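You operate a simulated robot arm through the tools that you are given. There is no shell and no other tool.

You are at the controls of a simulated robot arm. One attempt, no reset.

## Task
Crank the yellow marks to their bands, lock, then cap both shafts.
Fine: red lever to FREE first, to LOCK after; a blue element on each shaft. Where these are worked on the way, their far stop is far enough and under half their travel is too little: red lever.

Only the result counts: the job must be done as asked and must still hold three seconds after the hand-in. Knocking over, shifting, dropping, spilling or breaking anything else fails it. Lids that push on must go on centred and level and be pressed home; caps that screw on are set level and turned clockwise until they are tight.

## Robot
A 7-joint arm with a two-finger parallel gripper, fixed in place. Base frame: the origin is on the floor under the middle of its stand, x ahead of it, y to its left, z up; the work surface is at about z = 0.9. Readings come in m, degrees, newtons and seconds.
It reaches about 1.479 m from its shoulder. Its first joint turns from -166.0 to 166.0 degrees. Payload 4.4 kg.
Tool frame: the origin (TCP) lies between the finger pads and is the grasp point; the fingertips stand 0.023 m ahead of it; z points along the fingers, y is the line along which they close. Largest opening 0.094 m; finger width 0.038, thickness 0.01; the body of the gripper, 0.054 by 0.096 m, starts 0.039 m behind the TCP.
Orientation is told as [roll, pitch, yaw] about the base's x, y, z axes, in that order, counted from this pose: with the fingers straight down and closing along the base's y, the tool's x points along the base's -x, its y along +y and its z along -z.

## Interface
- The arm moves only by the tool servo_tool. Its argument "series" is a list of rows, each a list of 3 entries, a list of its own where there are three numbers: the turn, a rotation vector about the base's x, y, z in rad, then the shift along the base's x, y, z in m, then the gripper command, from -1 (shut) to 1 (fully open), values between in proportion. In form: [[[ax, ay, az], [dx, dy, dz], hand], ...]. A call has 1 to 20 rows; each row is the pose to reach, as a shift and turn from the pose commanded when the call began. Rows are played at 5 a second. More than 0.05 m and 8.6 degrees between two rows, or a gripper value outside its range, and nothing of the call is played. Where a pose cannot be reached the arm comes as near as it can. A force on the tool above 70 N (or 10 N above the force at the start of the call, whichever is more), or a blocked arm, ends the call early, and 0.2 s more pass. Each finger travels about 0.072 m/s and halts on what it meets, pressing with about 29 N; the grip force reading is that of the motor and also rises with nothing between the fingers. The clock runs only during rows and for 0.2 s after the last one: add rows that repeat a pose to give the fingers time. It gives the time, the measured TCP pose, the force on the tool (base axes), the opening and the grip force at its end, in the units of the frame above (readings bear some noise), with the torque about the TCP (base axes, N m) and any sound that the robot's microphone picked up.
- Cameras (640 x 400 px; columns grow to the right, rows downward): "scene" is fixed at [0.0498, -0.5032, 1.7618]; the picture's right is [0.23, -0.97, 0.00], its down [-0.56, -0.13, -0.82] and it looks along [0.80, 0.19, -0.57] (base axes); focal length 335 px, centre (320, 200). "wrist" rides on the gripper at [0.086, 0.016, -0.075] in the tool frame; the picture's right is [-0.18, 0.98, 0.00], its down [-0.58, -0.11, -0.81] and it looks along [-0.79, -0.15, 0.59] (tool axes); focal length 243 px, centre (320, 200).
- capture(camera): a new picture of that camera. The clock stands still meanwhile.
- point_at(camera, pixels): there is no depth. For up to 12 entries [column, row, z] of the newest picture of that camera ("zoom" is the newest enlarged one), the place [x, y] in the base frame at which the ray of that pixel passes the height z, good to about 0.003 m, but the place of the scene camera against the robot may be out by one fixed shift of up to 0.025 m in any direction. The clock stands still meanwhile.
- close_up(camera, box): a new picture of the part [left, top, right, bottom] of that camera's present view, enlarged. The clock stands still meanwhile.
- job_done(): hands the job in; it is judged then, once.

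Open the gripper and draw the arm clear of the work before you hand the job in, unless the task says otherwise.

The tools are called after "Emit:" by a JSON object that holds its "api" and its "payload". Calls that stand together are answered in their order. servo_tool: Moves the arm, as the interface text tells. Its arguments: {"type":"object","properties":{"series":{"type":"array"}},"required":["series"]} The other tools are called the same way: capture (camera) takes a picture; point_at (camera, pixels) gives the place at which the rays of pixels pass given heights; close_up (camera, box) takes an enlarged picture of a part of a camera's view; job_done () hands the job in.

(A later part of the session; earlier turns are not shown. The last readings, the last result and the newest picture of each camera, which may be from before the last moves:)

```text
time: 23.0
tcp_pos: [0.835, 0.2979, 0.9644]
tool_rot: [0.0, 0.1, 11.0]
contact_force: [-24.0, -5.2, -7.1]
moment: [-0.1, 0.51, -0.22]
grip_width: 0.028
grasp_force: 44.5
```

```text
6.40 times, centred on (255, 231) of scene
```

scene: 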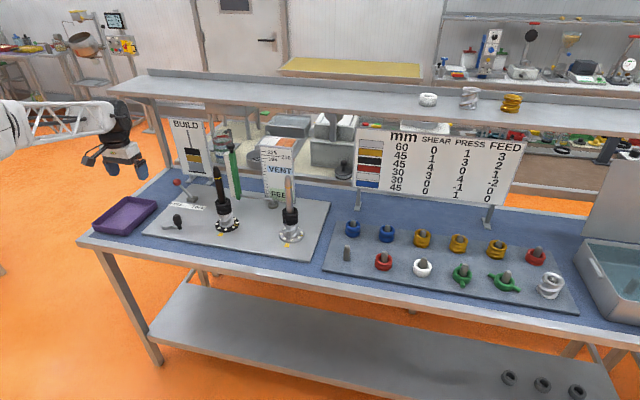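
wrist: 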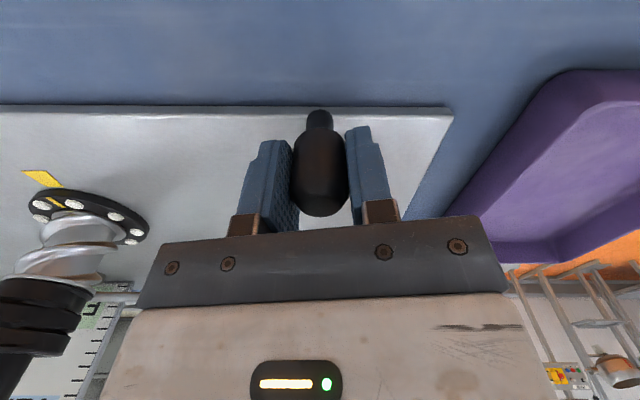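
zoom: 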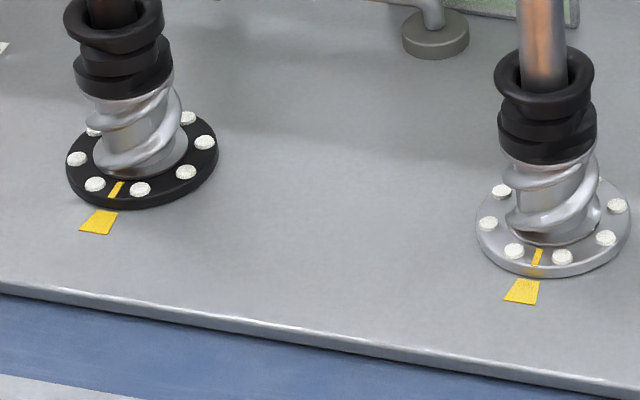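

One step was slightly too long, so nothing moved. I resend it with smaller steps.

Emit:
{"api": "servo_tool", "payload": {"series": [[[0, 0, 0], [0, 0, 0], -0.3], [[0, 0, 0], [0, 0, 0], 0.0], [[0, 0, 0], [0, 0, 0], 0.5], [[0, 0, 0], [0, 0, 0.03], 0.8], [[0, 0, -0.05], [0, 0, 0.07], 1], [[0, 0, -0.1], [0, 0, 0.11], 1], [[0, 0, -0.15], [0, 0, 0.15], 1], [[0, 0, -0.19], [0, 0, 0.19], 1], [[0, 0, -0.19], [-0.02, -0.03, 0.215], 1], [[0, 0, -0.19], [-0.03, -0.065, 0.24], 1], [[0, 0, -0.19], [-0.035, -0.105, 0.265], 1], [[0, 0, -0.19], [-0.035, -0.15, 0.28], 1], [[0, 0, -0.19], [-0.035, -0.195, 0.285], 1], [[0, 0, -0.19], [-0.035, -0.24, 0.285], 1], [[0, 0, -0.19], [-0.035, -0.285, 0.285], 1], [[0, 0, -0.19], [-0.035, -0.33, 0.285], 1]]}}

Emit:
{"api": "capture", "payload": {"camera": "wrist"}}

Emit:
{"api": "close_up", "payload": {"camera": "scene", "box": [205, 200, 305, 262]}}

```text
time: 26.4
tcp_pos: [0.8039, -0.0353, 1.2526]
tool_rot: [0.0, 0.0, 0.1]
contact_force: [0.9, 0.3, 0.0]
moment: [0.02, 0.01, -0.01]
grip_width: 0.094
grasp_force: 0.1
```

```text
taken
```

wrist: 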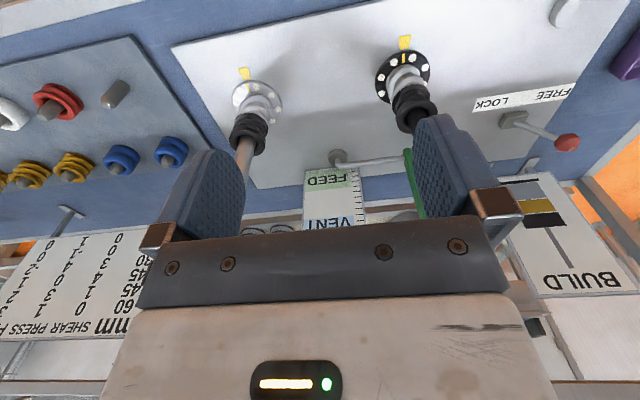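

```text
6.40 times, centred on (255, 231) of scene
```

zoom: 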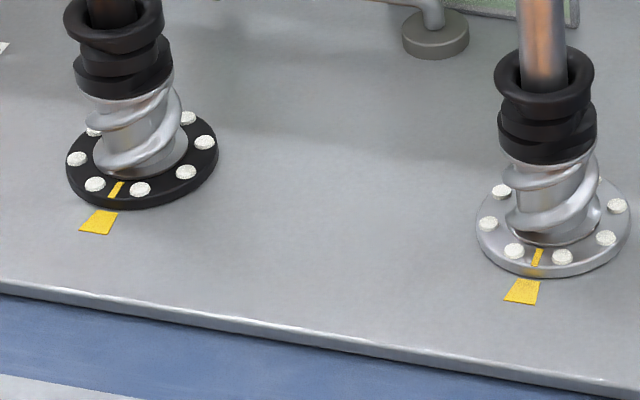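

The dials stayed put on release. I zoom in on each dial with the wrist camera to judge the alignment of tick to patch.

Emit:
{"api": "close_up", "payload": {"camera": "wrist", "box": [360, 25, 450, 110]}}

Emit:
{"api": "close_up", "payload": {"camera": "wrist", "box": [215, 55, 305, 140]}}

```text
4.71 times, centred on (405, 68) of wrist
```

zoom: 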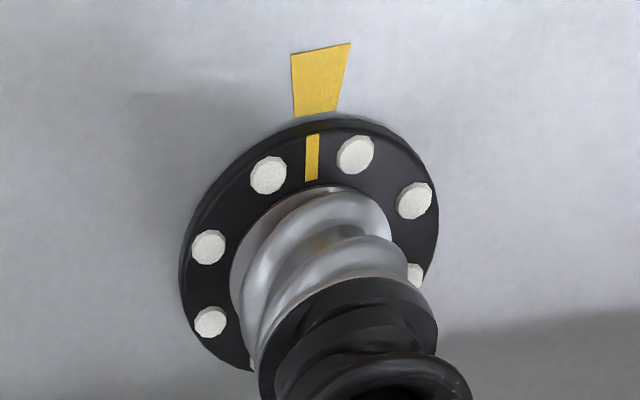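

```text
4.71 times, centred on (260, 98) of wrist
```

zoom: 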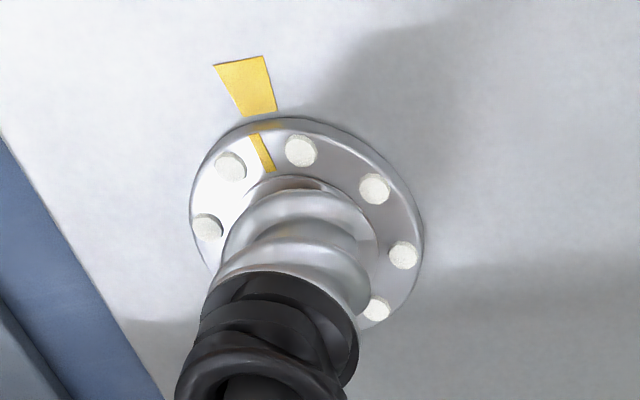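

Both ticks point to the middle of their patches. Now I go back to the lever to lock it: first travel at z≈1.25 to y≈0.352, then forward above the ball.

Emit:
{"api": "servo_tool", "payload": {"series": [[[0, 0, 0], [0, 0.04, 0], 1], [[0, 0, 0], [0, 0.083, 0], 1], [[0, 0, 0], [0, 0.126, 0], 1], [[0, 0, 0], [0, 0.169, 0], 1], [[0, 0, 0], [0, 0.212, 0], 1], [[0, 0, 0], [0, 0.255, 0], 1], [[0, 0, 0], [0, 0.298, 0], 1], [[0, 0, 0], [0, 0.341, 0], 1], [[0, 0, 0], [0.02, 0.375, 0], 1], [[0, 0, 0], [0.06, 0.387, 0], 1], [[0, 0, 0], [0.1, 0.387, -0.01], 1], [[0, 0, 0], [0.14, 0.387, -0.03], 1], [[0, 0, 0], [0.18, 0.387, -0.05], 1], [[0, 0, 0], [0.22, 0.387, -0.07], 1], [[0, 0, 0], [0.25, 0.387, -0.1], 1], [[0, 0, 0], [0.266, 0.387, -0.14], 1]]}}

Emit:
{"api": "capture", "payload": {"camera": "wrist"}}

```text
time: 29.8
tcp_pos: [1.0673, 0.3549, 1.1121]
tool_rot: [0.0, -0.1, 0.1]
contact_force: [-0.4, 0.1, 0.2]
moment: [0.04, -0.02, 0.02]
grip_width: 0.0938
grasp_force: 0.1
```

```text
taken
```

wrist: 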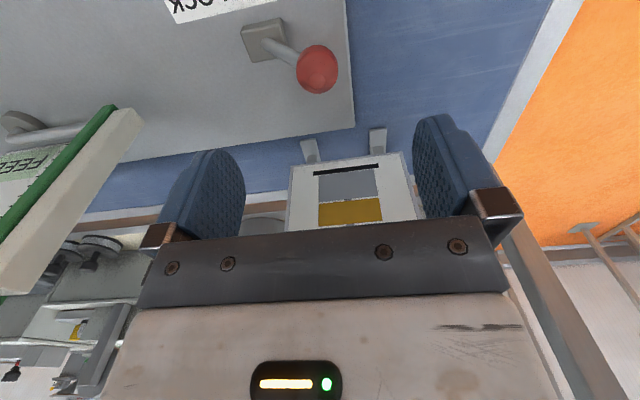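

The ball is at wrist (317,68), centred below the gripper. I descend, narrow to ~0.057 m, and push toward -y (LOCK).

Emit:
{"api": "servo_tool", "payload": {"series": [[[0, 0, 0], [0.002, 0, -0.035], 1], [[0, 0, 0], [0.002, 0, -0.07], 1], [[0, 0, 0], [0.002, 0, -0.1], 1], [[0, 0, 0], [0.002, 0, -0.1], 0.2], [[0, 0, 0], [0.002, 0, -0.1], 0.2], [[0, 0, 0], [0.002, -0.01, -0.1], 0.2], [[0, 0, 0], [0.002, -0.02, -0.1], 0.2], [[0, 0, 0], [0.002, -0.03, -0.1], 0.2], [[0, 0, 0], [0.002, -0.04, -0.1], 0.2], [[0, 0, 0], [0.002, -0.05, -0.098], 0.2], [[0, 0, 0], [0.002, -0.06, -0.098], 0.2], [[0, 0, 0], [0.002, -0.07, -0.098], 0.2], [[0, 0, 0], [0.002, -0.08, -0.098], 0.2], [[0, 0, 0], [0.002, -0.09, -0.1], 0.2], [[0, 0, 0], [0.002, -0.1, -0.1], 0.2], [[0, 0, 0], [0.002, -0.108, -0.1], 0.2], [[0, 0, 0], [0.002, -0.114, -0.1], 0.2], [[0, 0, 0], [0.002, -0.12, -0.1], 0.2], [[0, 0, 0], [0.002, -0.12, -0.1], 0.2]]}}

Emit:
{"api": "capture", "payload": {"camera": "wrist"}}

```text
time: 33.8
tcp_pos: [1.0696, 0.2337, 1.0095]
tool_rot: [-0.1, 0.0, 0.1]
contact_force: [1.5, 8.8, -0.4]
moment: [0.14, -0.06, -0.05]
grip_width: 0.0604
grasp_force: 5.0
```

```text
taken
```

wrist: 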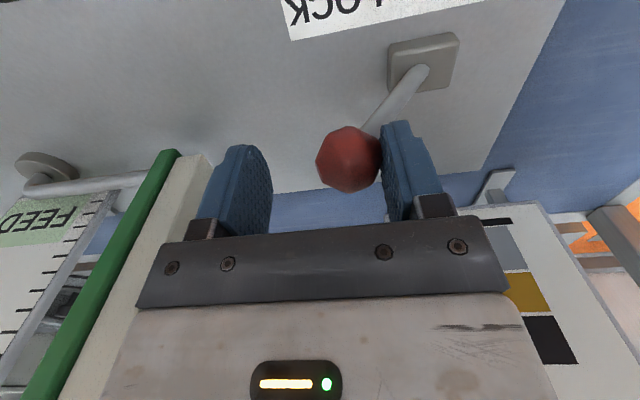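

The lever is at its LOCK stop (8.8 N against the +y finger). I back off, open, rise and retreat.

Emit:
{"api": "servo_tool", "payload": {"series": [[[0, 0, 0], [0, 0.013, 0], 0.2], [[0, 0, 0], [0, 0.013, 0], 1], [[0, 0, 0], [0, 0.013, 0.03], 1], [[0, 0, 0], [0, 0.013, 0.07], 1], [[0, 0, 0], [0, 0.013, 0.11], 1], [[0, 0, 0], [0, 0.013, 0.15], 1], [[0, 0, 0], [-0.035, 0.01, 0.17], 1], [[0, 0, 0], [-0.07, 0.0, 0.2], 1], [[0, 0, 0], [-0.11, -0.01, 0.22], 1], [[0, 0, 0], [-0.15, -0.02, 0.24], 1], [[0, 0, 0], [-0.19, -0.03, 0.25], 1], [[0, 0, 0], [-0.22, -0.06, 0.25], 1], [[0, 0, 0], [-0.23, -0.1, 0.25], 1], [[0, 0, 0], [-0.23, -0.145, 0.25], 1], [[0, 0, 0], [-0.23, -0.19, 0.25], 1], [[0, 0, 0], [-0.23, -0.235, 0.25], 1], [[0, 0, 0], [-0.23, -0.27, 0.25], 1]]}}

Emit:
{"api": "capture", "payload": {"camera": "wrist"}}

Emit:
{"api": "close_up", "payload": {"camera": "scene", "box": [150, 165, 310, 262]}}

```text
time: 37.4
tcp_pos: [0.8389, -0.0364, 1.2607]
tool_rot: [0.0, 0.1, 0.1]
contact_force: [0.3, -1.0, 0.7]
moment: [0.04, 0.03, 0.0]
grip_width: 0.094
grasp_force: 0.1
```

```text
taken
```

wrist: 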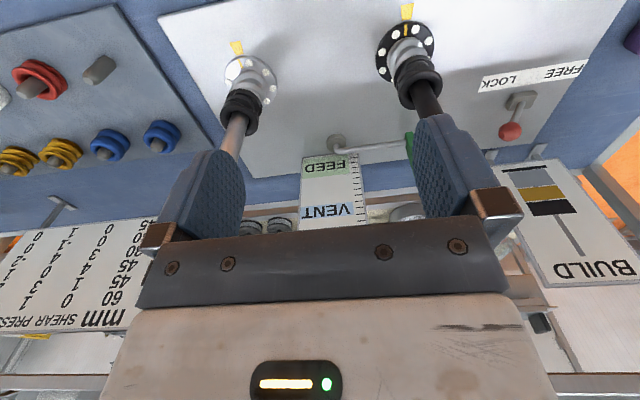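

```text
4.00 times, centred on (230, 214) of scene
```

zoom: 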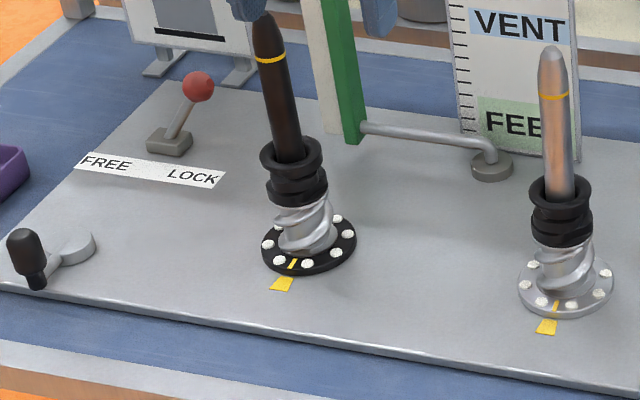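

Lever is at LOCK and ticks remain in their patches. Next I go look at the blue elements on the rack.

Emit:
{"api": "servo_tool", "payload": {"series": [[[0, 0, 0], [0.0, -0.042, 0], 1], [[0, 0, 0], [0.0, -0.085, 0], 1], [[0, 0, 0], [0.0, -0.127, 0], 1], [[0, 0, 0], [0.0, -0.17, 0], 1], [[0, 0, 0], [0.0, -0.212, 0], 1], [[0, 0, 0], [0.0, -0.255, 0], 1], [[0, 0, 0], [0.01, -0.297, -0.01], 1], [[0, 0, 0], [0.02, -0.34, -0.02], 1], [[0, 0, 0], [0.02, -0.382, -0.03], 1], [[0, 0, 0], [0.02, -0.424, -0.03], 1]]}}

Emit:
{"api": "capture", "payload": {"camera": "wrist"}}

Emit:
{"api": "close_up", "payload": {"camera": "wrist", "box": [240, 50, 400, 150]}}

Emit:
{"api": "close_up", "payload": {"camera": "scene", "box": [335, 210, 415, 270]}}

```text
time: 39.6
tcp_pos: [0.8578, -0.4625, 1.2322]
tool_rot: [0.0, 0.0, 0.1]
contact_force: [-0.3, -0.4, 0.4]
moment: [0.03, 0.01, -0.01]
grip_width: 0.0941
grasp_force: 0.1
```

```text
taken
```

wrist: 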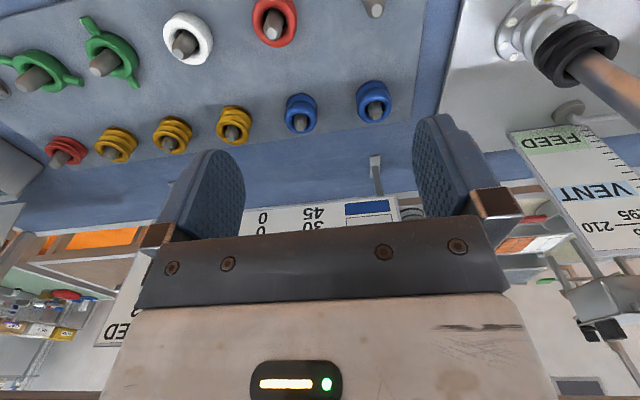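

```text
4.00 times, centred on (320, 100) of wrist
```

zoom: 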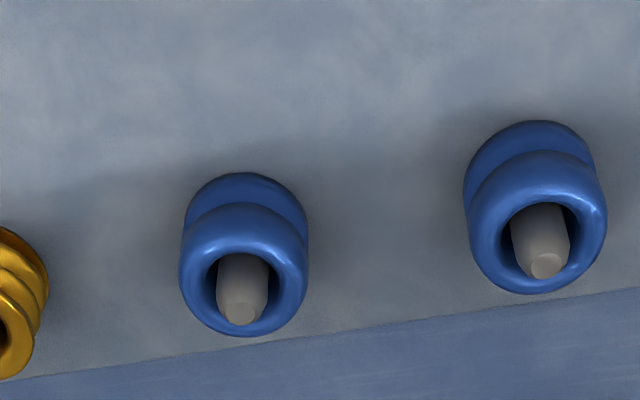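

```text
6.67 times, centred on (375, 240) of scene
```

zoom: 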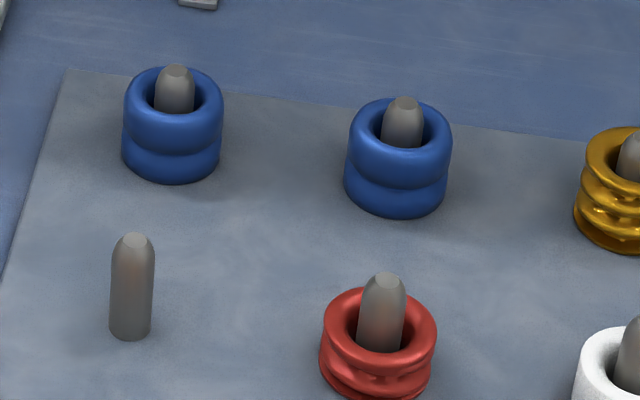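

The two blue elements are clear: ring A at zoom (537,243) and ring B at (243,290). I get coordinates by re-opening the wrist close-up and casting rays.

Emit:
{"api": "close_up", "payload": {"camera": "wrist", "box": [270, 70, 398, 150]}}

Emit:
{"api": "point_at", "payload": {"camera": "wrist", "pixels": [[374, 111, 0.955], [376.7, 116, 0.965], [376.7, 116, 0.975], [301, 122, 0.955], [300, 128, 0.965], [300, 128, 0.975], [374, 5, 0.97], [356, 108, 0.945], [391.5, 107, 0.945], [285, 116, 0.945], [317.5, 116, 0.945]]}}

```text
5.00 times, centred on (334, 110) of wrist
```

zoom: 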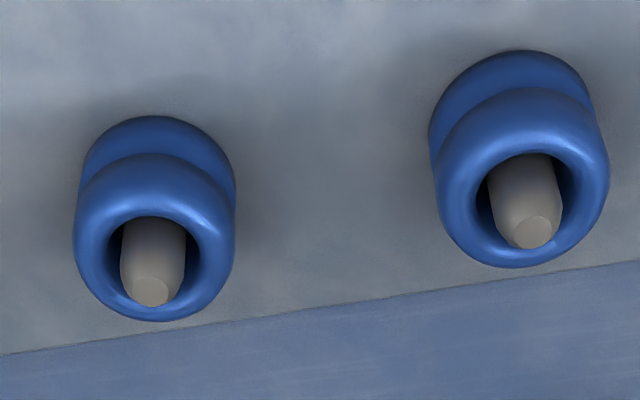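

```text
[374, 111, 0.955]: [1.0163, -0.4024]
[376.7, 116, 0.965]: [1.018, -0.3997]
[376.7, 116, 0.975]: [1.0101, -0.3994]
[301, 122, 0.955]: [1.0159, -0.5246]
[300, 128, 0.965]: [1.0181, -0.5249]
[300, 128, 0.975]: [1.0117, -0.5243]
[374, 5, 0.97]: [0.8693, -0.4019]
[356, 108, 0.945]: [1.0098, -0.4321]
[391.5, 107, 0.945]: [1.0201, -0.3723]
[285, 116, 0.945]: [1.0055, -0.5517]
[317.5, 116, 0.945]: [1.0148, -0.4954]
```

Rings: A ≈ (1.013,-0.402), B ≈ (1.013,-0.525), about 0.057 m wide and ~45 mm tall; the shafts stand ~0.15 m above their stacks, so I'll need a tilted grip. First I measure the shafts precisely, starting with the silver one.

Emit:
{"api": "servo_tool", "payload": {"series": [[[0, 0, 0], [-0.014, 0.033, 0.015], 1], [[0, 0, 0], [-0.028, 0.066, 0.03], 1], [[0, 0, 0], [-0.042, 0.099, 0.045], 1], [[0, 0, 0], [-0.056, 0.132, 0.06], 1], [[0, 0, 0], [-0.07, 0.165, 0.075], 1], [[0, 0, 0], [-0.084, 0.198, 0.09], 1], [[0, 0, 0], [-0.098, 0.231, 0.105], 1], [[0, 0, 0], [-0.108, 0.262, 0.118], 1]]}}

Emit:
{"api": "capture", "payload": {"camera": "wrist"}}

Emit:
{"api": "close_up", "payload": {"camera": "wrist", "box": [260, 60, 440, 200]}}

```text
time: 41.4
tcp_pos: [0.7492, -0.1999, 1.3496]
tool_rot: [0.0, 0.0, 0.2]
contact_force: [-0.3, 0.2, -1.1]
moment: [-0.02, 0.03, 0.01]
grip_width: 0.0941
grasp_force: 0.1
```

```text
taken
```

wrist: 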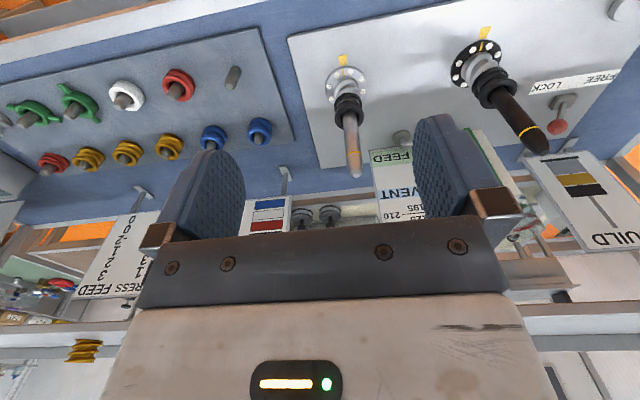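

```text
2.86 times, centred on (350, 130) of wrist
```

zoom: 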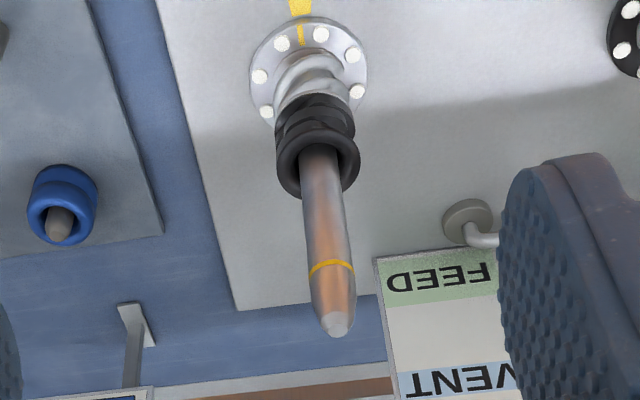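

Whole silver shaft visible: tip at zoom (338,322), yellow ring (331,267), black element rim centre ≈(318,163), dial centre ≈(308,72). I cast rays at candidate heights to find the vertical axis.

Emit:
{"api": "point_at", "payload": {"camera": "zoom", "pixels": [[338, 322, 1.16], [338, 322, 1.17], [338, 322, 1.18], [338, 322, 1.19], [331, 267, 1.12], [331, 267, 1.14], [318, 163, 1.02], [318, 163, 1.03], [318, 163, 1.01], [308, 73, 0.92], [300, 5, 0.91], [60, 215, 0.955]]}}

Emit:
{"api": "close_up", "payload": {"camera": "wrist", "box": [315, 55, 395, 185]}}

```text
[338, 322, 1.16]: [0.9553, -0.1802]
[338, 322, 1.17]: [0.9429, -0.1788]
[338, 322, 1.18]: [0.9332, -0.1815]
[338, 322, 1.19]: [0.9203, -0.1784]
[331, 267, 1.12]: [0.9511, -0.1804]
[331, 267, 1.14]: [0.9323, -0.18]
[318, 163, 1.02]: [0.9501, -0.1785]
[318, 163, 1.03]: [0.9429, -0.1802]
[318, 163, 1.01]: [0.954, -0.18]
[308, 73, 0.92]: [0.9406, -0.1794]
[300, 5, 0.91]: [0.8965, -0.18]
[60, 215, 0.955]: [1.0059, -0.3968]
```

```text
3.08 times, centred on (355, 120) of wrist
```

zoom: 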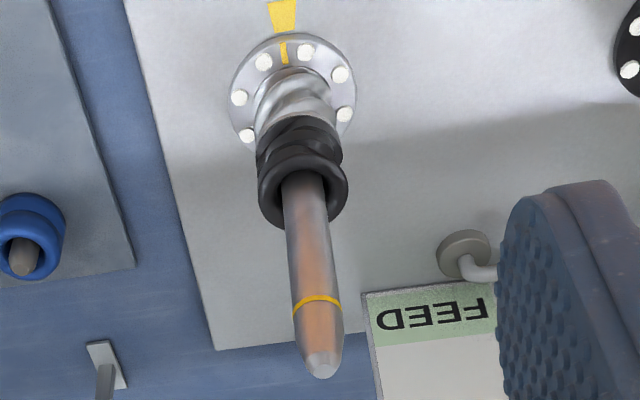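

The shaft's y is consistently -0.180. I take a second viewpoint, more from above, to fix x and heights by triangulation.

Emit:
{"api": "servo_tool", "payload": {"series": [[[0, 0, 0], [0.02, 0.0, 0.02], 1], [[0, 0, 0], [0.045, 0.0, 0.04], 1], [[0, 0, 0], [0.07, 0.0, 0.07], 1], [[0, 0, 0], [0.09, 0.0, 0.1], 1]]}}

Emit:
{"api": "capture", "payload": {"camera": "wrist"}}

Emit:
{"api": "close_up", "payload": {"camera": "wrist", "box": [310, 0, 420, 120]}}

```text
time: 42.4
tcp_pos: [0.8417, -0.2002, 1.452]
tool_rot: [0.1, 0.0, 0.2]
contact_force: [1.0, 0.1, -0.4]
moment: [-0.05, -0.01, -0.02]
grip_width: 0.0938
grasp_force: 0.0
```

```text
taken
```

wrist: 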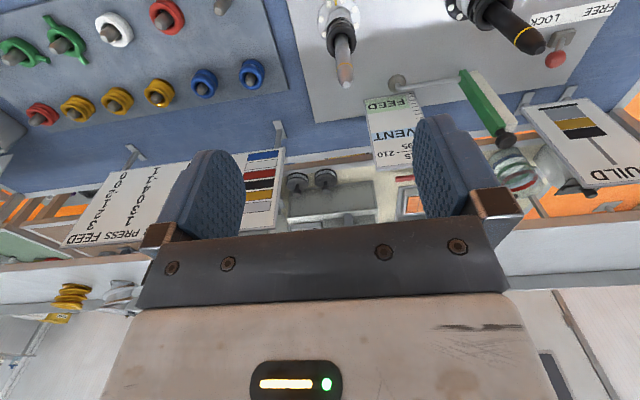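

```text
3.33 times, centred on (365, 60) of wrist
```

zoom: 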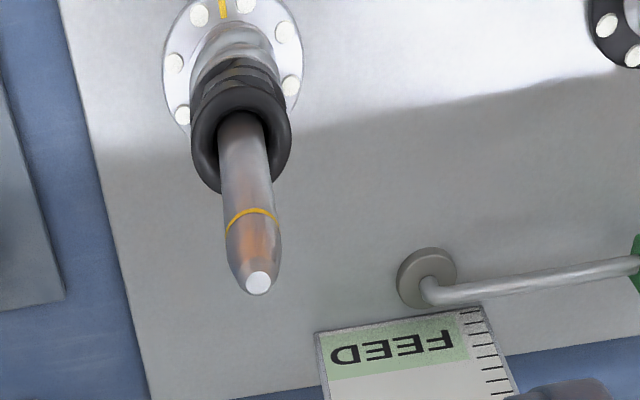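

Tip at zoom (258,283), black rim centre ≈(241,143). I cast rays at the same heights.

Emit:
{"api": "point_at", "payload": {"camera": "zoom", "pixels": [[258, 283, 1.15], [258, 283, 1.16], [258, 283, 1.17], [258, 283, 1.18], [252, 217, 1.12], [252, 217, 1.14], [241, 143, 1.01], [241, 143, 1.02], [241, 143, 1.03], [233, 65, 0.92]]}}

```text
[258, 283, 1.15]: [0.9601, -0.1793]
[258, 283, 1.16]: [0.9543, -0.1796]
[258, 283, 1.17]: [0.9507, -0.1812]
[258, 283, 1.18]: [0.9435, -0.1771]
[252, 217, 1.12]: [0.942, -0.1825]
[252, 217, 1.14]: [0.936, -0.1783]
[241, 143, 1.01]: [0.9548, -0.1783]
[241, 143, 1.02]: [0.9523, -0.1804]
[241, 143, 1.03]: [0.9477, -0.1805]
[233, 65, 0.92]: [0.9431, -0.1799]
```

Single-point noise limits the x estimate. I tilt the tool by +30° about y so the camera looks more steeply down on the shafts, giving better x accuracy.

Emit:
{"api": "servo_tool", "payload": {"series": [[[0, 0.131, 0], [0.005, 0.01, -0.01], 1], [[0, 0.262, 0], [0.012, 0.02, -0.02], 1], [[0, 0.393, 0], [0.02, 0.03, -0.035], 1], [[0, 0.5236, 0], [0.028, 0.03, -0.05], 1], [[0, 0.5236, 0], [0.028, 0.03, -0.05], 1]]}}

Emit:
{"api": "capture", "payload": {"camera": "wrist"}}

Emit:
{"api": "close_up", "payload": {"camera": "wrist", "box": [250, 80, 420, 210]}}

```text
time: 43.6
tcp_pos: [0.8649, -0.1678, 1.4056]
tool_rot: [0.0, 26.3, 0.0]
contact_force: [-0.2, -0.1, -1.2]
moment: [-0.01, 0.02, 0.0]
grip_width: 0.0942
grasp_force: 0.0
out of reach, approached as far as the arm can: row 4, 5
```

```text
taken
```

wrist: 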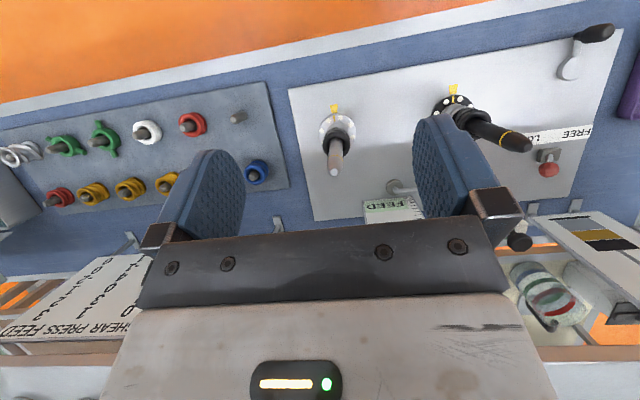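

```text
3.08 times, centred on (335, 145) of wrist
```

zoom: 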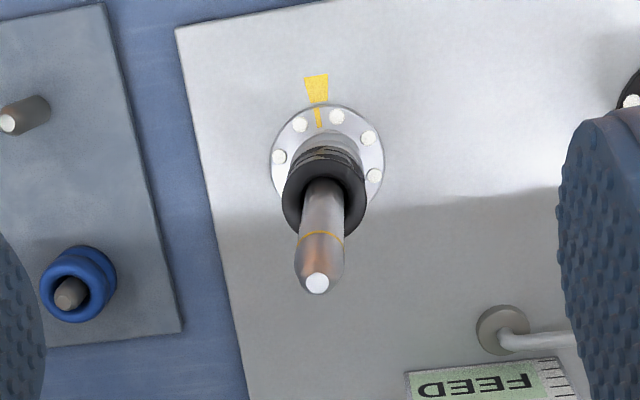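

Now the tip is at zoom (318,282), rim centre ≈(325,196), dial centre ≈(327,158). I cast rays again, several per feature to average the noise.

Emit:
{"api": "point_at", "payload": {"camera": "zoom", "pixels": [[318, 282, 1.14], [318, 282, 1.15], [318, 282, 1.16], [318, 282, 1.17], [318, 282, 1.18], [325, 196, 1.0], [325, 196, 1.01], [325, 196, 1.02], [325, 196, 1.03], [327, 158, 0.91], [327, 158, 0.92], [327, 158, 0.93]]}}

Emit:
{"api": "point_at", "payload": {"camera": "zoom", "pixels": [[270, 160, 0.92], [384, 160, 0.92], [327, 104, 0.92], [316, 87, 0.91], [318, 117, 0.92], [282, 195, 1.02], [367, 195, 1.02], [325, 238, 1.02], [68, 296, 0.97], [78, 290, 0.955], [9, 123, 0.97], [320, 236, 1.12]]}}

```text
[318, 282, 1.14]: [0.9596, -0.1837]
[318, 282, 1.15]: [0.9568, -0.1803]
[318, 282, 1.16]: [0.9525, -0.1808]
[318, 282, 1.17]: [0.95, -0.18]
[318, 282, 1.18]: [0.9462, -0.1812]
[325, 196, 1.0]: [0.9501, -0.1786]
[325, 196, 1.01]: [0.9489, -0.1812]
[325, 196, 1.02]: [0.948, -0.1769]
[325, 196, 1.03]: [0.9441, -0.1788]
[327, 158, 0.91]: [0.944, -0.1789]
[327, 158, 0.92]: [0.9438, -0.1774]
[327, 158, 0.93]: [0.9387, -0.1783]
```

```text
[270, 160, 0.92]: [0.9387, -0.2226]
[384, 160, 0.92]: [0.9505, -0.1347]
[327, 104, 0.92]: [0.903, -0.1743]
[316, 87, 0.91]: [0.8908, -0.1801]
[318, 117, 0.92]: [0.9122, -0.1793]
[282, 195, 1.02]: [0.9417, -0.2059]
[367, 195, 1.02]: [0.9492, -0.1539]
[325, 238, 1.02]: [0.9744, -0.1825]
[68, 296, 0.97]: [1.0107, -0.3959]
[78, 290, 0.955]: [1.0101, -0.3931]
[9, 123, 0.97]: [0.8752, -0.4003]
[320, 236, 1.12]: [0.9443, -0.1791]
```

Silver shaft axis ≈ (0.9475,-0.1795), tip z≈1.165, stack top z≈1.02. I shift 0.26 m in +y to measure the black shaft the same way.

Emit:
{"api": "servo_tool", "payload": {"series": [[[0, 0, 0], [0, 0.043, 0], 1], [[0, 0, 0], [0, 0.087, 0], 1], [[0, 0, 0], [0, 0.13, 0], 1], [[0, 0, 0], [0, 0.174, 0], 1], [[0, 0, 0], [0, 0.218, 0], 1], [[0, 0, 0], [0, 0.262, 0], 1], [[0, 0, 0], [0, 0.262, 0], 1]]}}

Emit:
{"api": "capture", "payload": {"camera": "wrist"}}

Emit:
{"api": "close_up", "payload": {"camera": "wrist", "box": [250, 80, 420, 210]}}

```text
time: 45.2
tcp_pos: [0.8669, 0.0938, 1.4041]
tool_rot: [0.1, 26.4, 0.0]
contact_force: [0.1, 0.2, 0.1]
moment: [-0.02, -0.02, 0.0]
grip_width: 0.0941
grasp_force: 0.0
```

```text
taken
```

wrist: 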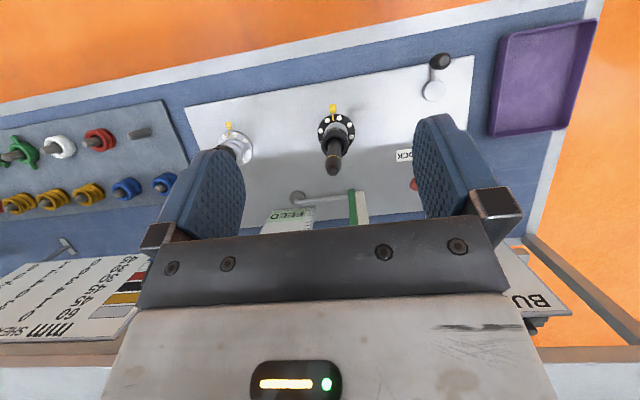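

```text
3.08 times, centred on (335, 145) of wrist
```

zoom: 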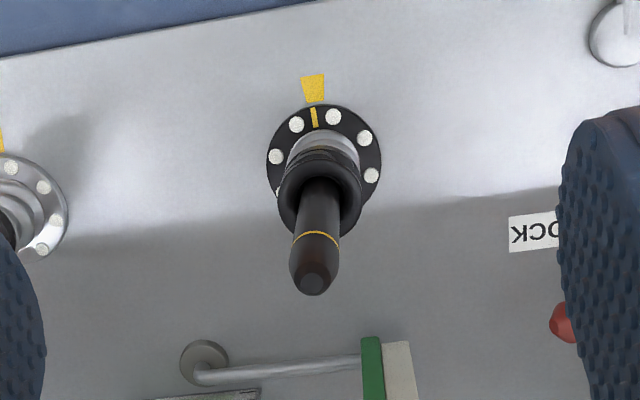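

The black shaft appears in nearly the same pixels (tip (313,284), rim (321,197), dial (324,158)). I cast rays here too.

Emit:
{"api": "point_at", "payload": {"camera": "zoom", "pixels": [[313, 283, 1.155], [313, 283, 1.16], [313, 283, 1.165], [313, 283, 1.17], [321, 197, 1.015], [321, 197, 1.02], [321, 197, 1.025], [321, 197, 1.03], [324, 158, 0.915], [324, 158, 0.92], [324, 158, 0.925], [316, 236, 1.12]]}}

Emit:
{"api": "point_at", "payload": {"camera": "zoom", "pixels": [[267, 162, 0.92], [382, 158, 0.92], [325, 104, 0.92], [313, 88, 0.91], [314, 117, 0.92], [278, 197, 1.02], [363, 195, 1.02], [320, 238, 1.02], [291, 255, 1.13], [340, 253, 1.13]]}}

```text
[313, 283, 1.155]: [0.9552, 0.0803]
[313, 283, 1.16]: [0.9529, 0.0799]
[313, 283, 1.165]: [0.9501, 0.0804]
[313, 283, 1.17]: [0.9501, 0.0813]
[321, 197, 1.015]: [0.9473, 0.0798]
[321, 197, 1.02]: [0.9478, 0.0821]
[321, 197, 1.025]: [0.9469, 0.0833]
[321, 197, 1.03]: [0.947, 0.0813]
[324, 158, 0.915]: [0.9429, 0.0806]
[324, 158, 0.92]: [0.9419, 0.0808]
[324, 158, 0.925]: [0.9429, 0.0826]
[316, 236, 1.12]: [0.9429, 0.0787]
```

```text
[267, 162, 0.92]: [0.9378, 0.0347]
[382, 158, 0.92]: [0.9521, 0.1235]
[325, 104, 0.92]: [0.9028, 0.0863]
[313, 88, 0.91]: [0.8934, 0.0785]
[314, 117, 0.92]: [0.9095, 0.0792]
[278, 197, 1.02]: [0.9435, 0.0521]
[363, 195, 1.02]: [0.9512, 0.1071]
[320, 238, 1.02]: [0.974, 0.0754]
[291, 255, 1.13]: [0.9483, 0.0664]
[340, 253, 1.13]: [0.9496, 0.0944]
```

Both shafts: x≈0.948, y≈0.080 and -0.180, tip z≈1.165, rim z≈1.02. Now I untilt and move toward the rack at a safe height.

Emit:
{"api": "servo_tool", "payload": {"series": [[[0, -0.131, 0], [-0.01, -0.03, 0], 1], [[0, -0.262, 0], [-0.02, -0.07, 0], 1], [[0, -0.393, 0], [-0.03, -0.11, 0], 1], [[0, -0.5236, 0], [-0.04, -0.15, 0], 1], [[0, -0.5236, 0], [-0.05, -0.19, -0.01], 1], [[0, -0.5236, 0], [-0.06, -0.23, -0.02], 1], [[0, -0.5236, 0], [-0.06, -0.275, -0.03], 1], [[0, -0.5236, 0], [-0.06, -0.32, -0.04], 1], [[0, -0.5236, 0], [-0.06, -0.365, -0.05], 1], [[0, -0.5236, 0], [-0.06, -0.4, -0.05], 1]]}}

```text
time: 47.4
tcp_pos: [0.8052, -0.3084, 1.3569]
tool_rot: [0.0, -3.7, 0.1]
contact_force: [0.0, -1.1, 0.2]
moment: [0.02, 0.03, 0.02]
grip_width: 0.0939
grasp_force: 0.0
```

Pitch reads -3.7° (the tilt had been clipped), which I'll account for. Now I yaw -35° so the fingers point toward (+x,-y), moving toward the rack.

Emit:
{"api": "servo_tool", "payload": {"series": [[[0, 0, -0.1222], [0.015, -0.01, -0.02], 1], [[0, 0, -0.2443], [0.03, -0.02, -0.04], 1], [[0, 0, -0.3665], [0.045, -0.025, -0.06], 1], [[0, 0, -0.4887], [0.06, -0.03, -0.08], 1], [[0, 0, -0.6109], [0.075, -0.035, -0.1], 1]]}}

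Emit:
{"api": "servo_tool", "payload": {"series": [[[-0.0639, -0.0913, 0], [0.015, -0.007, -0.01], 1], [[-0.1278, -0.1825, 0], [0.03, -0.014, -0.02], 1], [[-0.1917, -0.2738, 0], [0.045, -0.021, -0.03], 1], [[-0.2556, -0.3651, 0], [0.06, -0.028, -0.04], 1], [[-0.3195, -0.4563, 0], [0.08, -0.035, -0.05], 1], [[-0.3834, -0.5476, 0], [0.1, -0.04, -0.06], 1], [[-0.3834, -0.5476, 0], [0.1, -0.04, -0.06], 1]]}}

Emit:
{"api": "capture", "payload": {"camera": "wrist"}}

Emit:
{"api": "capture", "payload": {"camera": "scene"}}

```text
time: 48.6
tcp_pos: [0.8822, -0.3412, 1.2561]
tool_rot: [0.0, -3.8, -35.0]
contact_force: [0.3, 0.0, 0.0]
moment: [-0.01, 0.01, 0.01]
grip_width: 0.0939
grasp_force: 0.0
```

```text
time: 50.2
tcp_pos: [0.9814, -0.3816, 1.1962]
tool_rot: [-0.2, -42.0, -34.8]
contact_force: [-0.5, -0.5, -0.7]
moment: [-0.01, -0.01, -0.02]
grip_width: 0.0939
grasp_force: 0.0
```

```text
taken
```

wrist: 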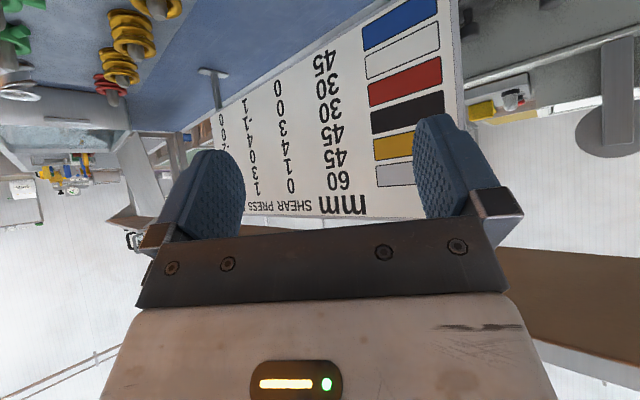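

```text
taken
```

scene: 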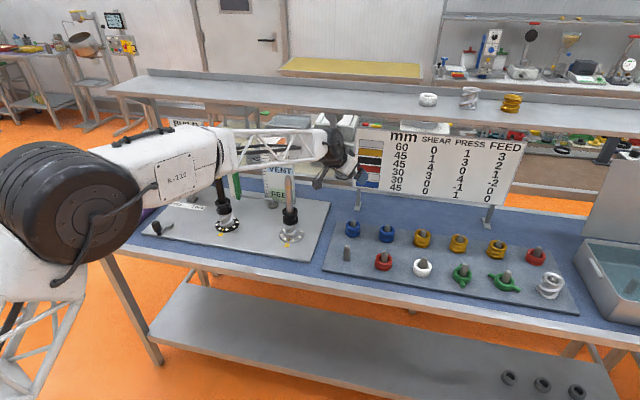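

Orientation reached: pitch -42°, yaw -35°. I move to directly above ring A's grasp position at z≈1.05 and check.

Emit:
{"api": "servo_tool", "payload": {"series": [[[0, 0, 0], [0.008, -0.005, -0.04], 1], [[0, 0, 0], [0.016, -0.01, -0.08], 1], [[0, 0, 0], [0.0216, -0.0134, -0.12], 1], [[0, 0, 0], [0.0216, -0.0134, -0.146], 1], [[0, 0, 0], [0.0216, -0.0134, -0.146], 1]]}}

Emit:
{"api": "capture", "payload": {"camera": "wrist"}}

Emit:
{"api": "close_up", "payload": {"camera": "scene", "box": [280, 150, 440, 270]}}

```text
time: 51.4
tcp_pos: [1.0027, -0.3958, 1.0506]
tool_rot: [-0.2, -42.0, -34.8]
contact_force: [-0.3, 0.2, -0.1]
moment: [-0.02, 0.0, 0.0]
grip_width: 0.094
grasp_force: 0.2
```

```text
taken
```

wrist: 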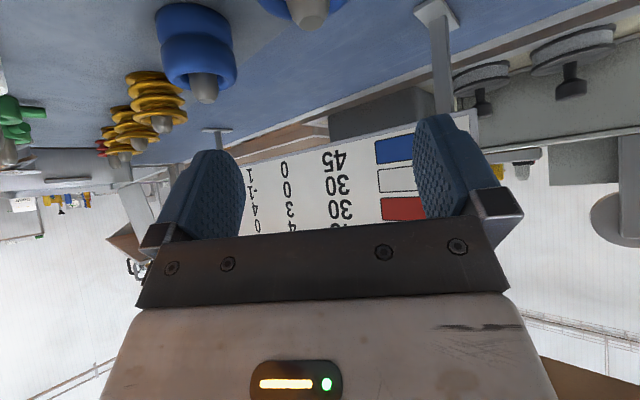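

```text
3.33 times, centred on (360, 210) of scene
```

zoom: 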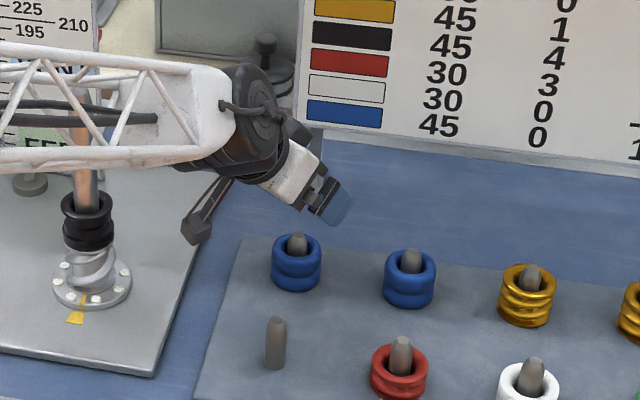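

Ring A's peg tip shows at wrist (312,14) and ring B's at (205,88). I verify ring A's location from this closer view before descending.

Emit:
{"api": "point_at", "payload": {"camera": "wrist", "pixels": [[312, 16, 0.965], [312, 16, 0.97], [312, 16, 0.975], [205, 92, 0.97], [205, 92, 0.975]]}}

Emit:
{"api": "close_up", "payload": {"camera": "wrist", "box": [140, 0, 380, 120]}}

```text
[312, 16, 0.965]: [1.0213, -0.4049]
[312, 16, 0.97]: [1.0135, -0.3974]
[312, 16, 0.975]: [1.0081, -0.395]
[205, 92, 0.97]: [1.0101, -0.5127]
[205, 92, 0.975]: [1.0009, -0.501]
```

```text
2.67 times, centred on (260, 60) of wrist
```

zoom: 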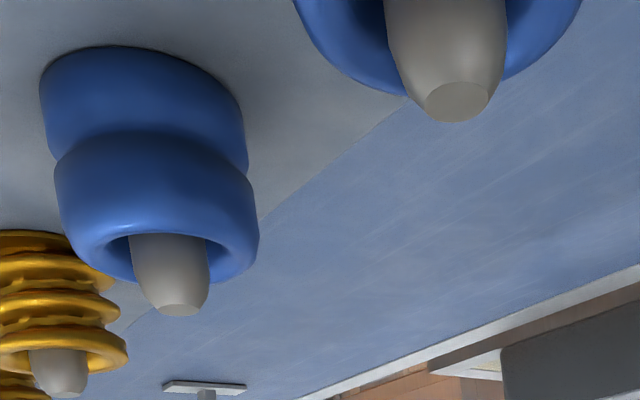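

Ring A confirmed at about (1.014,-0.401). I descend to z≈0.95 with fingers open, in steps, then check before closing.

Emit:
{"api": "servo_tool", "payload": {"series": [[[0, 0, 0], [0.0, 0.0, -0.03], 1], [[0, 0, 0], [0.0, 0.0, -0.06], 1], [[0, 0, 0], [0.0, 0.0, -0.08], 1], [[0, 0, 0], [0.0, 0.0, -0.095], 1], [[0, 0, 0], [0.0, 0.0, -0.101], 1], [[0, 0, 0], [0.0, 0.0, -0.101], 1]]}}

Emit:
{"api": "capture", "payload": {"camera": "wrist"}}

Emit:
{"api": "close_up", "payload": {"camera": "scene", "box": [290, 180, 410, 270]}}

```text
time: 52.8
tcp_pos: [1.0027, -0.3957, 0.9485]
tool_rot: [-0.2, -42.1, -34.9]
contact_force: [0.0, 0.3, 0.4]
moment: [0.01, 0.0, -0.01]
grip_width: 0.094
grasp_force: 0.0
```

```text
taken
```

wrist: 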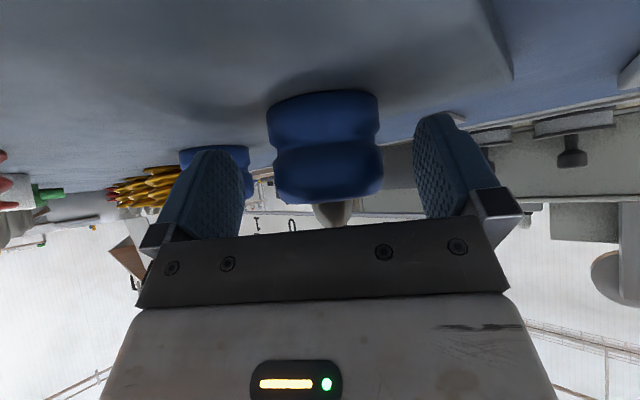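

```text
4.44 times, centred on (350, 225) of scene
```

zoom: 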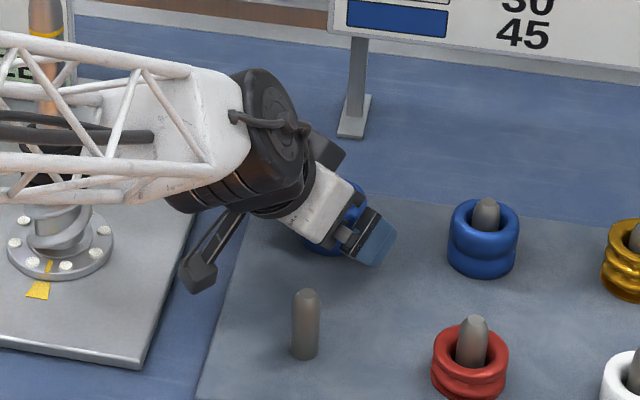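

The ring sits between the fingers (cols 268–382, fingers' inner faces 245 and 415). I close on it.

Emit:
{"api": "servo_tool", "payload": {"series": [[[0, 0, 0], [0, 0, 0], 0.5], [[0, 0, 0], [0, 0, 0], 0.2], [[0, 0, 0], [0, 0, 0], 0.0], [[0, 0, 0], [0, 0, 0], -0.2], [[0, 0, 0], [0, 0, 0], -0.2], [[0, 0, 0], [0, 0, 0], -0.2]]}}

Emit:
{"api": "capture", "payload": {"camera": "wrist"}}

```text
time: 54.2
tcp_pos: [1.0028, -0.3958, 0.9497]
tool_rot: [-0.1, -42.0, -34.9]
contact_force: [0.1, -0.4, 1.2]
moment: [0.08, -0.1, 0.02]
grip_width: 0.0553
grasp_force: 28.8
```

```text
taken
```

wrist: 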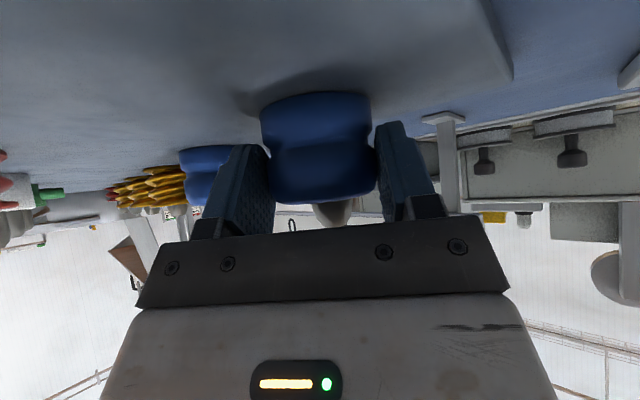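

Gripped at 0.0553 m, 29 N. I lift straight up by 0.1 m in small steps and check the ring.

Emit:
{"api": "servo_tool", "payload": {"series": [[[0, 0, 0], [0, 0, 0.01], -0.2], [[0, 0, 0], [0, 0, 0.03], -0.2], [[0, 0, 0], [0, 0, 0.055], -0.2], [[0, 0, 0], [0, 0, 0.08], -0.2], [[0, 0, 0], [0, 0, 0.1], -0.2], [[0, 0, 0], [0, 0, 0.1], -0.2]]}}

Emit:
{"api": "capture", "payload": {"camera": "wrist"}}

Emit:
{"api": "close_up", "payload": {"camera": "scene", "box": [290, 150, 410, 250]}}

```text
time: 55.6
tcp_pos: [1.0013, -0.3958, 1.0493]
tool_rot: [-0.1, -42.0, -34.9]
contact_force: [0.6, -0.8, -2.5]
moment: [0.02, 0.0, 0.02]
grip_width: 0.0558
grasp_force: 29.3
```

```text
taken
```

wrist: 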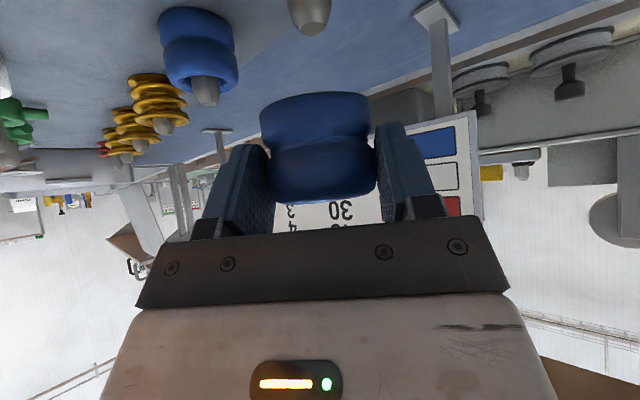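

```text
4.00 times, centred on (350, 200) of scene
```

zoom: 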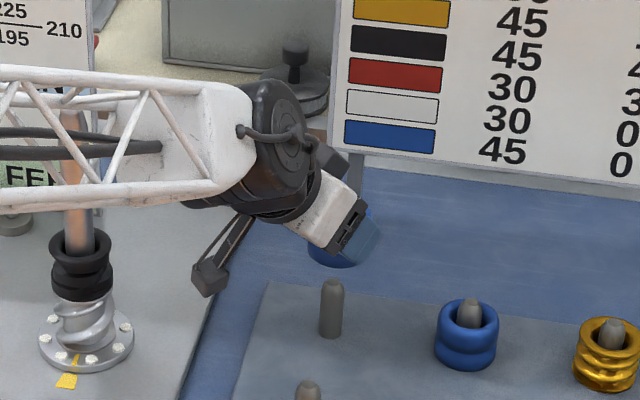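

The ring is held firmly and the peg at (312,15) stays behind. I zoom on the held ring to estimate its position in the grip.

Emit:
{"api": "close_up", "payload": {"camera": "wrist", "box": [230, 75, 410, 215]}}

Emit:
{"api": "close_up", "payload": {"camera": "scene", "box": [340, 190, 390, 230]}}

```text
2.86 times, centred on (320, 145) of wrist
```

zoom: 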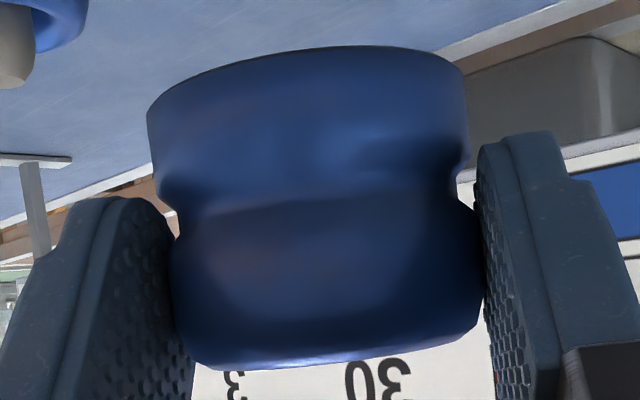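

```text
10.00 times, centred on (365, 210) of scene
```

zoom: 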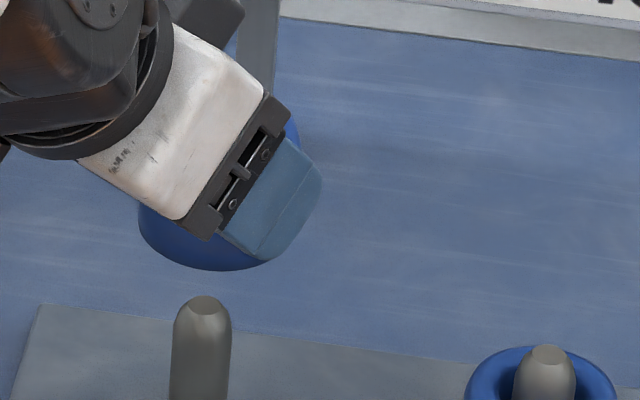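

The ring sits only about 6–9 mm ahead of the TCP, which would leave little room between the shaft and the gripper body. I set it back onto its peg to regrip it nearer the fingertips.

Emit:
{"api": "servo_tool", "payload": {"series": [[[0, 0, 0], [0, 0, -0.03], -0.2], [[0, 0, 0], [0, 0, -0.06], -0.2], [[0, 0, 0], [0, 0, -0.085], -0.2], [[0, 0, 0], [0, 0, -0.095], -0.2], [[0, 0, 0], [0, 0, -0.099], -0.2], [[0, 0, 0], [0, 0, -0.099], -0.2]]}}

```text
time: 57.0
tcp_pos: [1.0022, -0.3938, 0.9499]
tool_rot: [-0.1, -42.0, -34.9]
contact_force: [-0.5, -0.2, -2.6]
moment: [-0.01, -0.02, 0.03]
grip_width: 0.0557
grasp_force: 29.0
```

The ring is back down over its peg (no abnormal force). I open, shift 8.6 mm back along the approach direction, and regrip.

Emit:
{"api": "servo_tool", "payload": {"series": [[[0, 0, 0], [0, 0, 0], 0.1], [[0, 0, 0], [0, 0, 0], 0.4], [[0, 0, 0], [0, 0, 0], 0.6], [[0, 0, 0], [-0.0035, 0.0025, -0.001], 0.6], [[0, 0, 0], [-0.007, 0.005, -0.001], 0.6], [[0, 0, 0], [-0.007, 0.005, -0.001], 0.6]]}}

Emit:
{"api": "close_up", "payload": {"camera": "wrist", "box": [230, 75, 410, 215]}}

Emit:
{"api": "close_up", "payload": {"camera": "scene", "box": [330, 205, 390, 253]}}

```text
time: 58.4
tcp_pos: [0.9951, -0.3891, 0.9486]
tool_rot: [-0.1, -42.1, -34.8]
contact_force: [0.1, 0.3, 0.4]
moment: [0.03, 0.01, 0.03]
grip_width: 0.0753
grasp_force: 0.1
```

```text
2.86 times, centred on (320, 145) of wrist
```

zoom: 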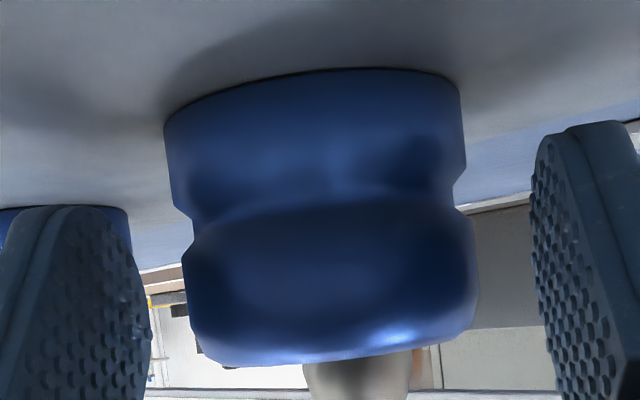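

```text
8.33 times, centred on (360, 229) of scene
```

zoom: 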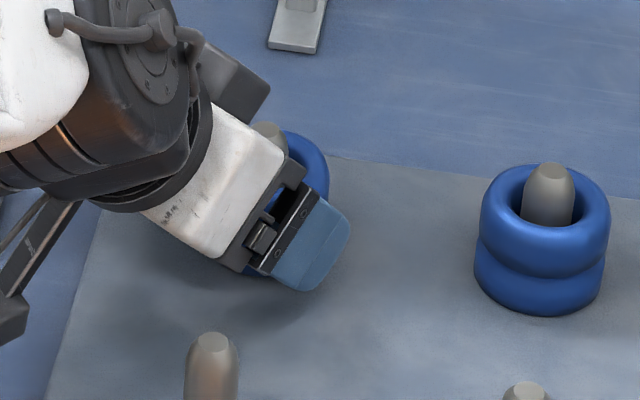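

The ring's apparent width shrank as expected; it is now ≈17 mm ahead of the TCP horizontally. I close and lift.

Emit:
{"api": "servo_tool", "payload": {"series": [[[0, 0, 0], [0, 0, 0], 0.2], [[0, 0, 0], [0, 0, 0], 0.0], [[0, 0, 0], [0, 0, 0], -0.2], [[0, 0, 0], [0, 0, 0], -0.2], [[0, 0, 0], [0, 0, 0], -0.2], [[0, 0, 0], [0, 0, 0.01], -0.2], [[0, 0, 0], [0, 0, 0.03], -0.2], [[0, 0, 0], [0, 0, 0.06], -0.2], [[0, 0, 0], [0, 0, 0.1], -0.2], [[0, 0, 0], [0, 0, 0.14], -0.2], [[0, 0, 0], [0, 0, 0.14], -0.2]]}}

Emit:
{"api": "close_up", "payload": {"camera": "wrist", "box": [230, 75, 410, 215]}}

Emit:
{"api": "close_up", "payload": {"camera": "scene", "box": [330, 170, 390, 218]}}

```text
time: 60.8
tcp_pos: [0.9945, -0.3901, 1.0895]
tool_rot: [-0.1, -42.1, -34.9]
contact_force: [-0.4, -0.2, -2.2]
moment: [0.0, 0.05, -0.01]
grip_width: 0.0552
grasp_force: 28.8
```

```text
2.86 times, centred on (320, 145) of wrist
```

zoom: 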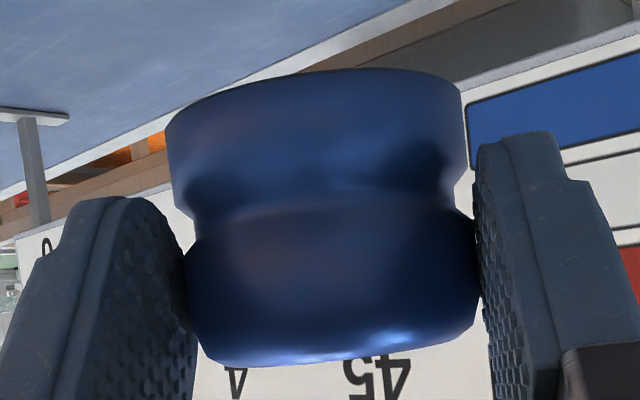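

```text
8.33 times, centred on (360, 194) of scene
```

zoom: 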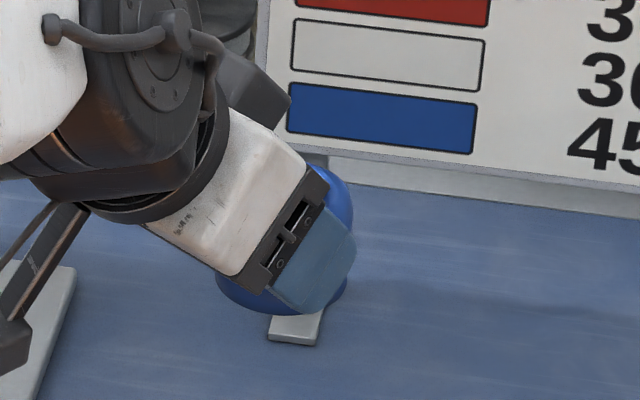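

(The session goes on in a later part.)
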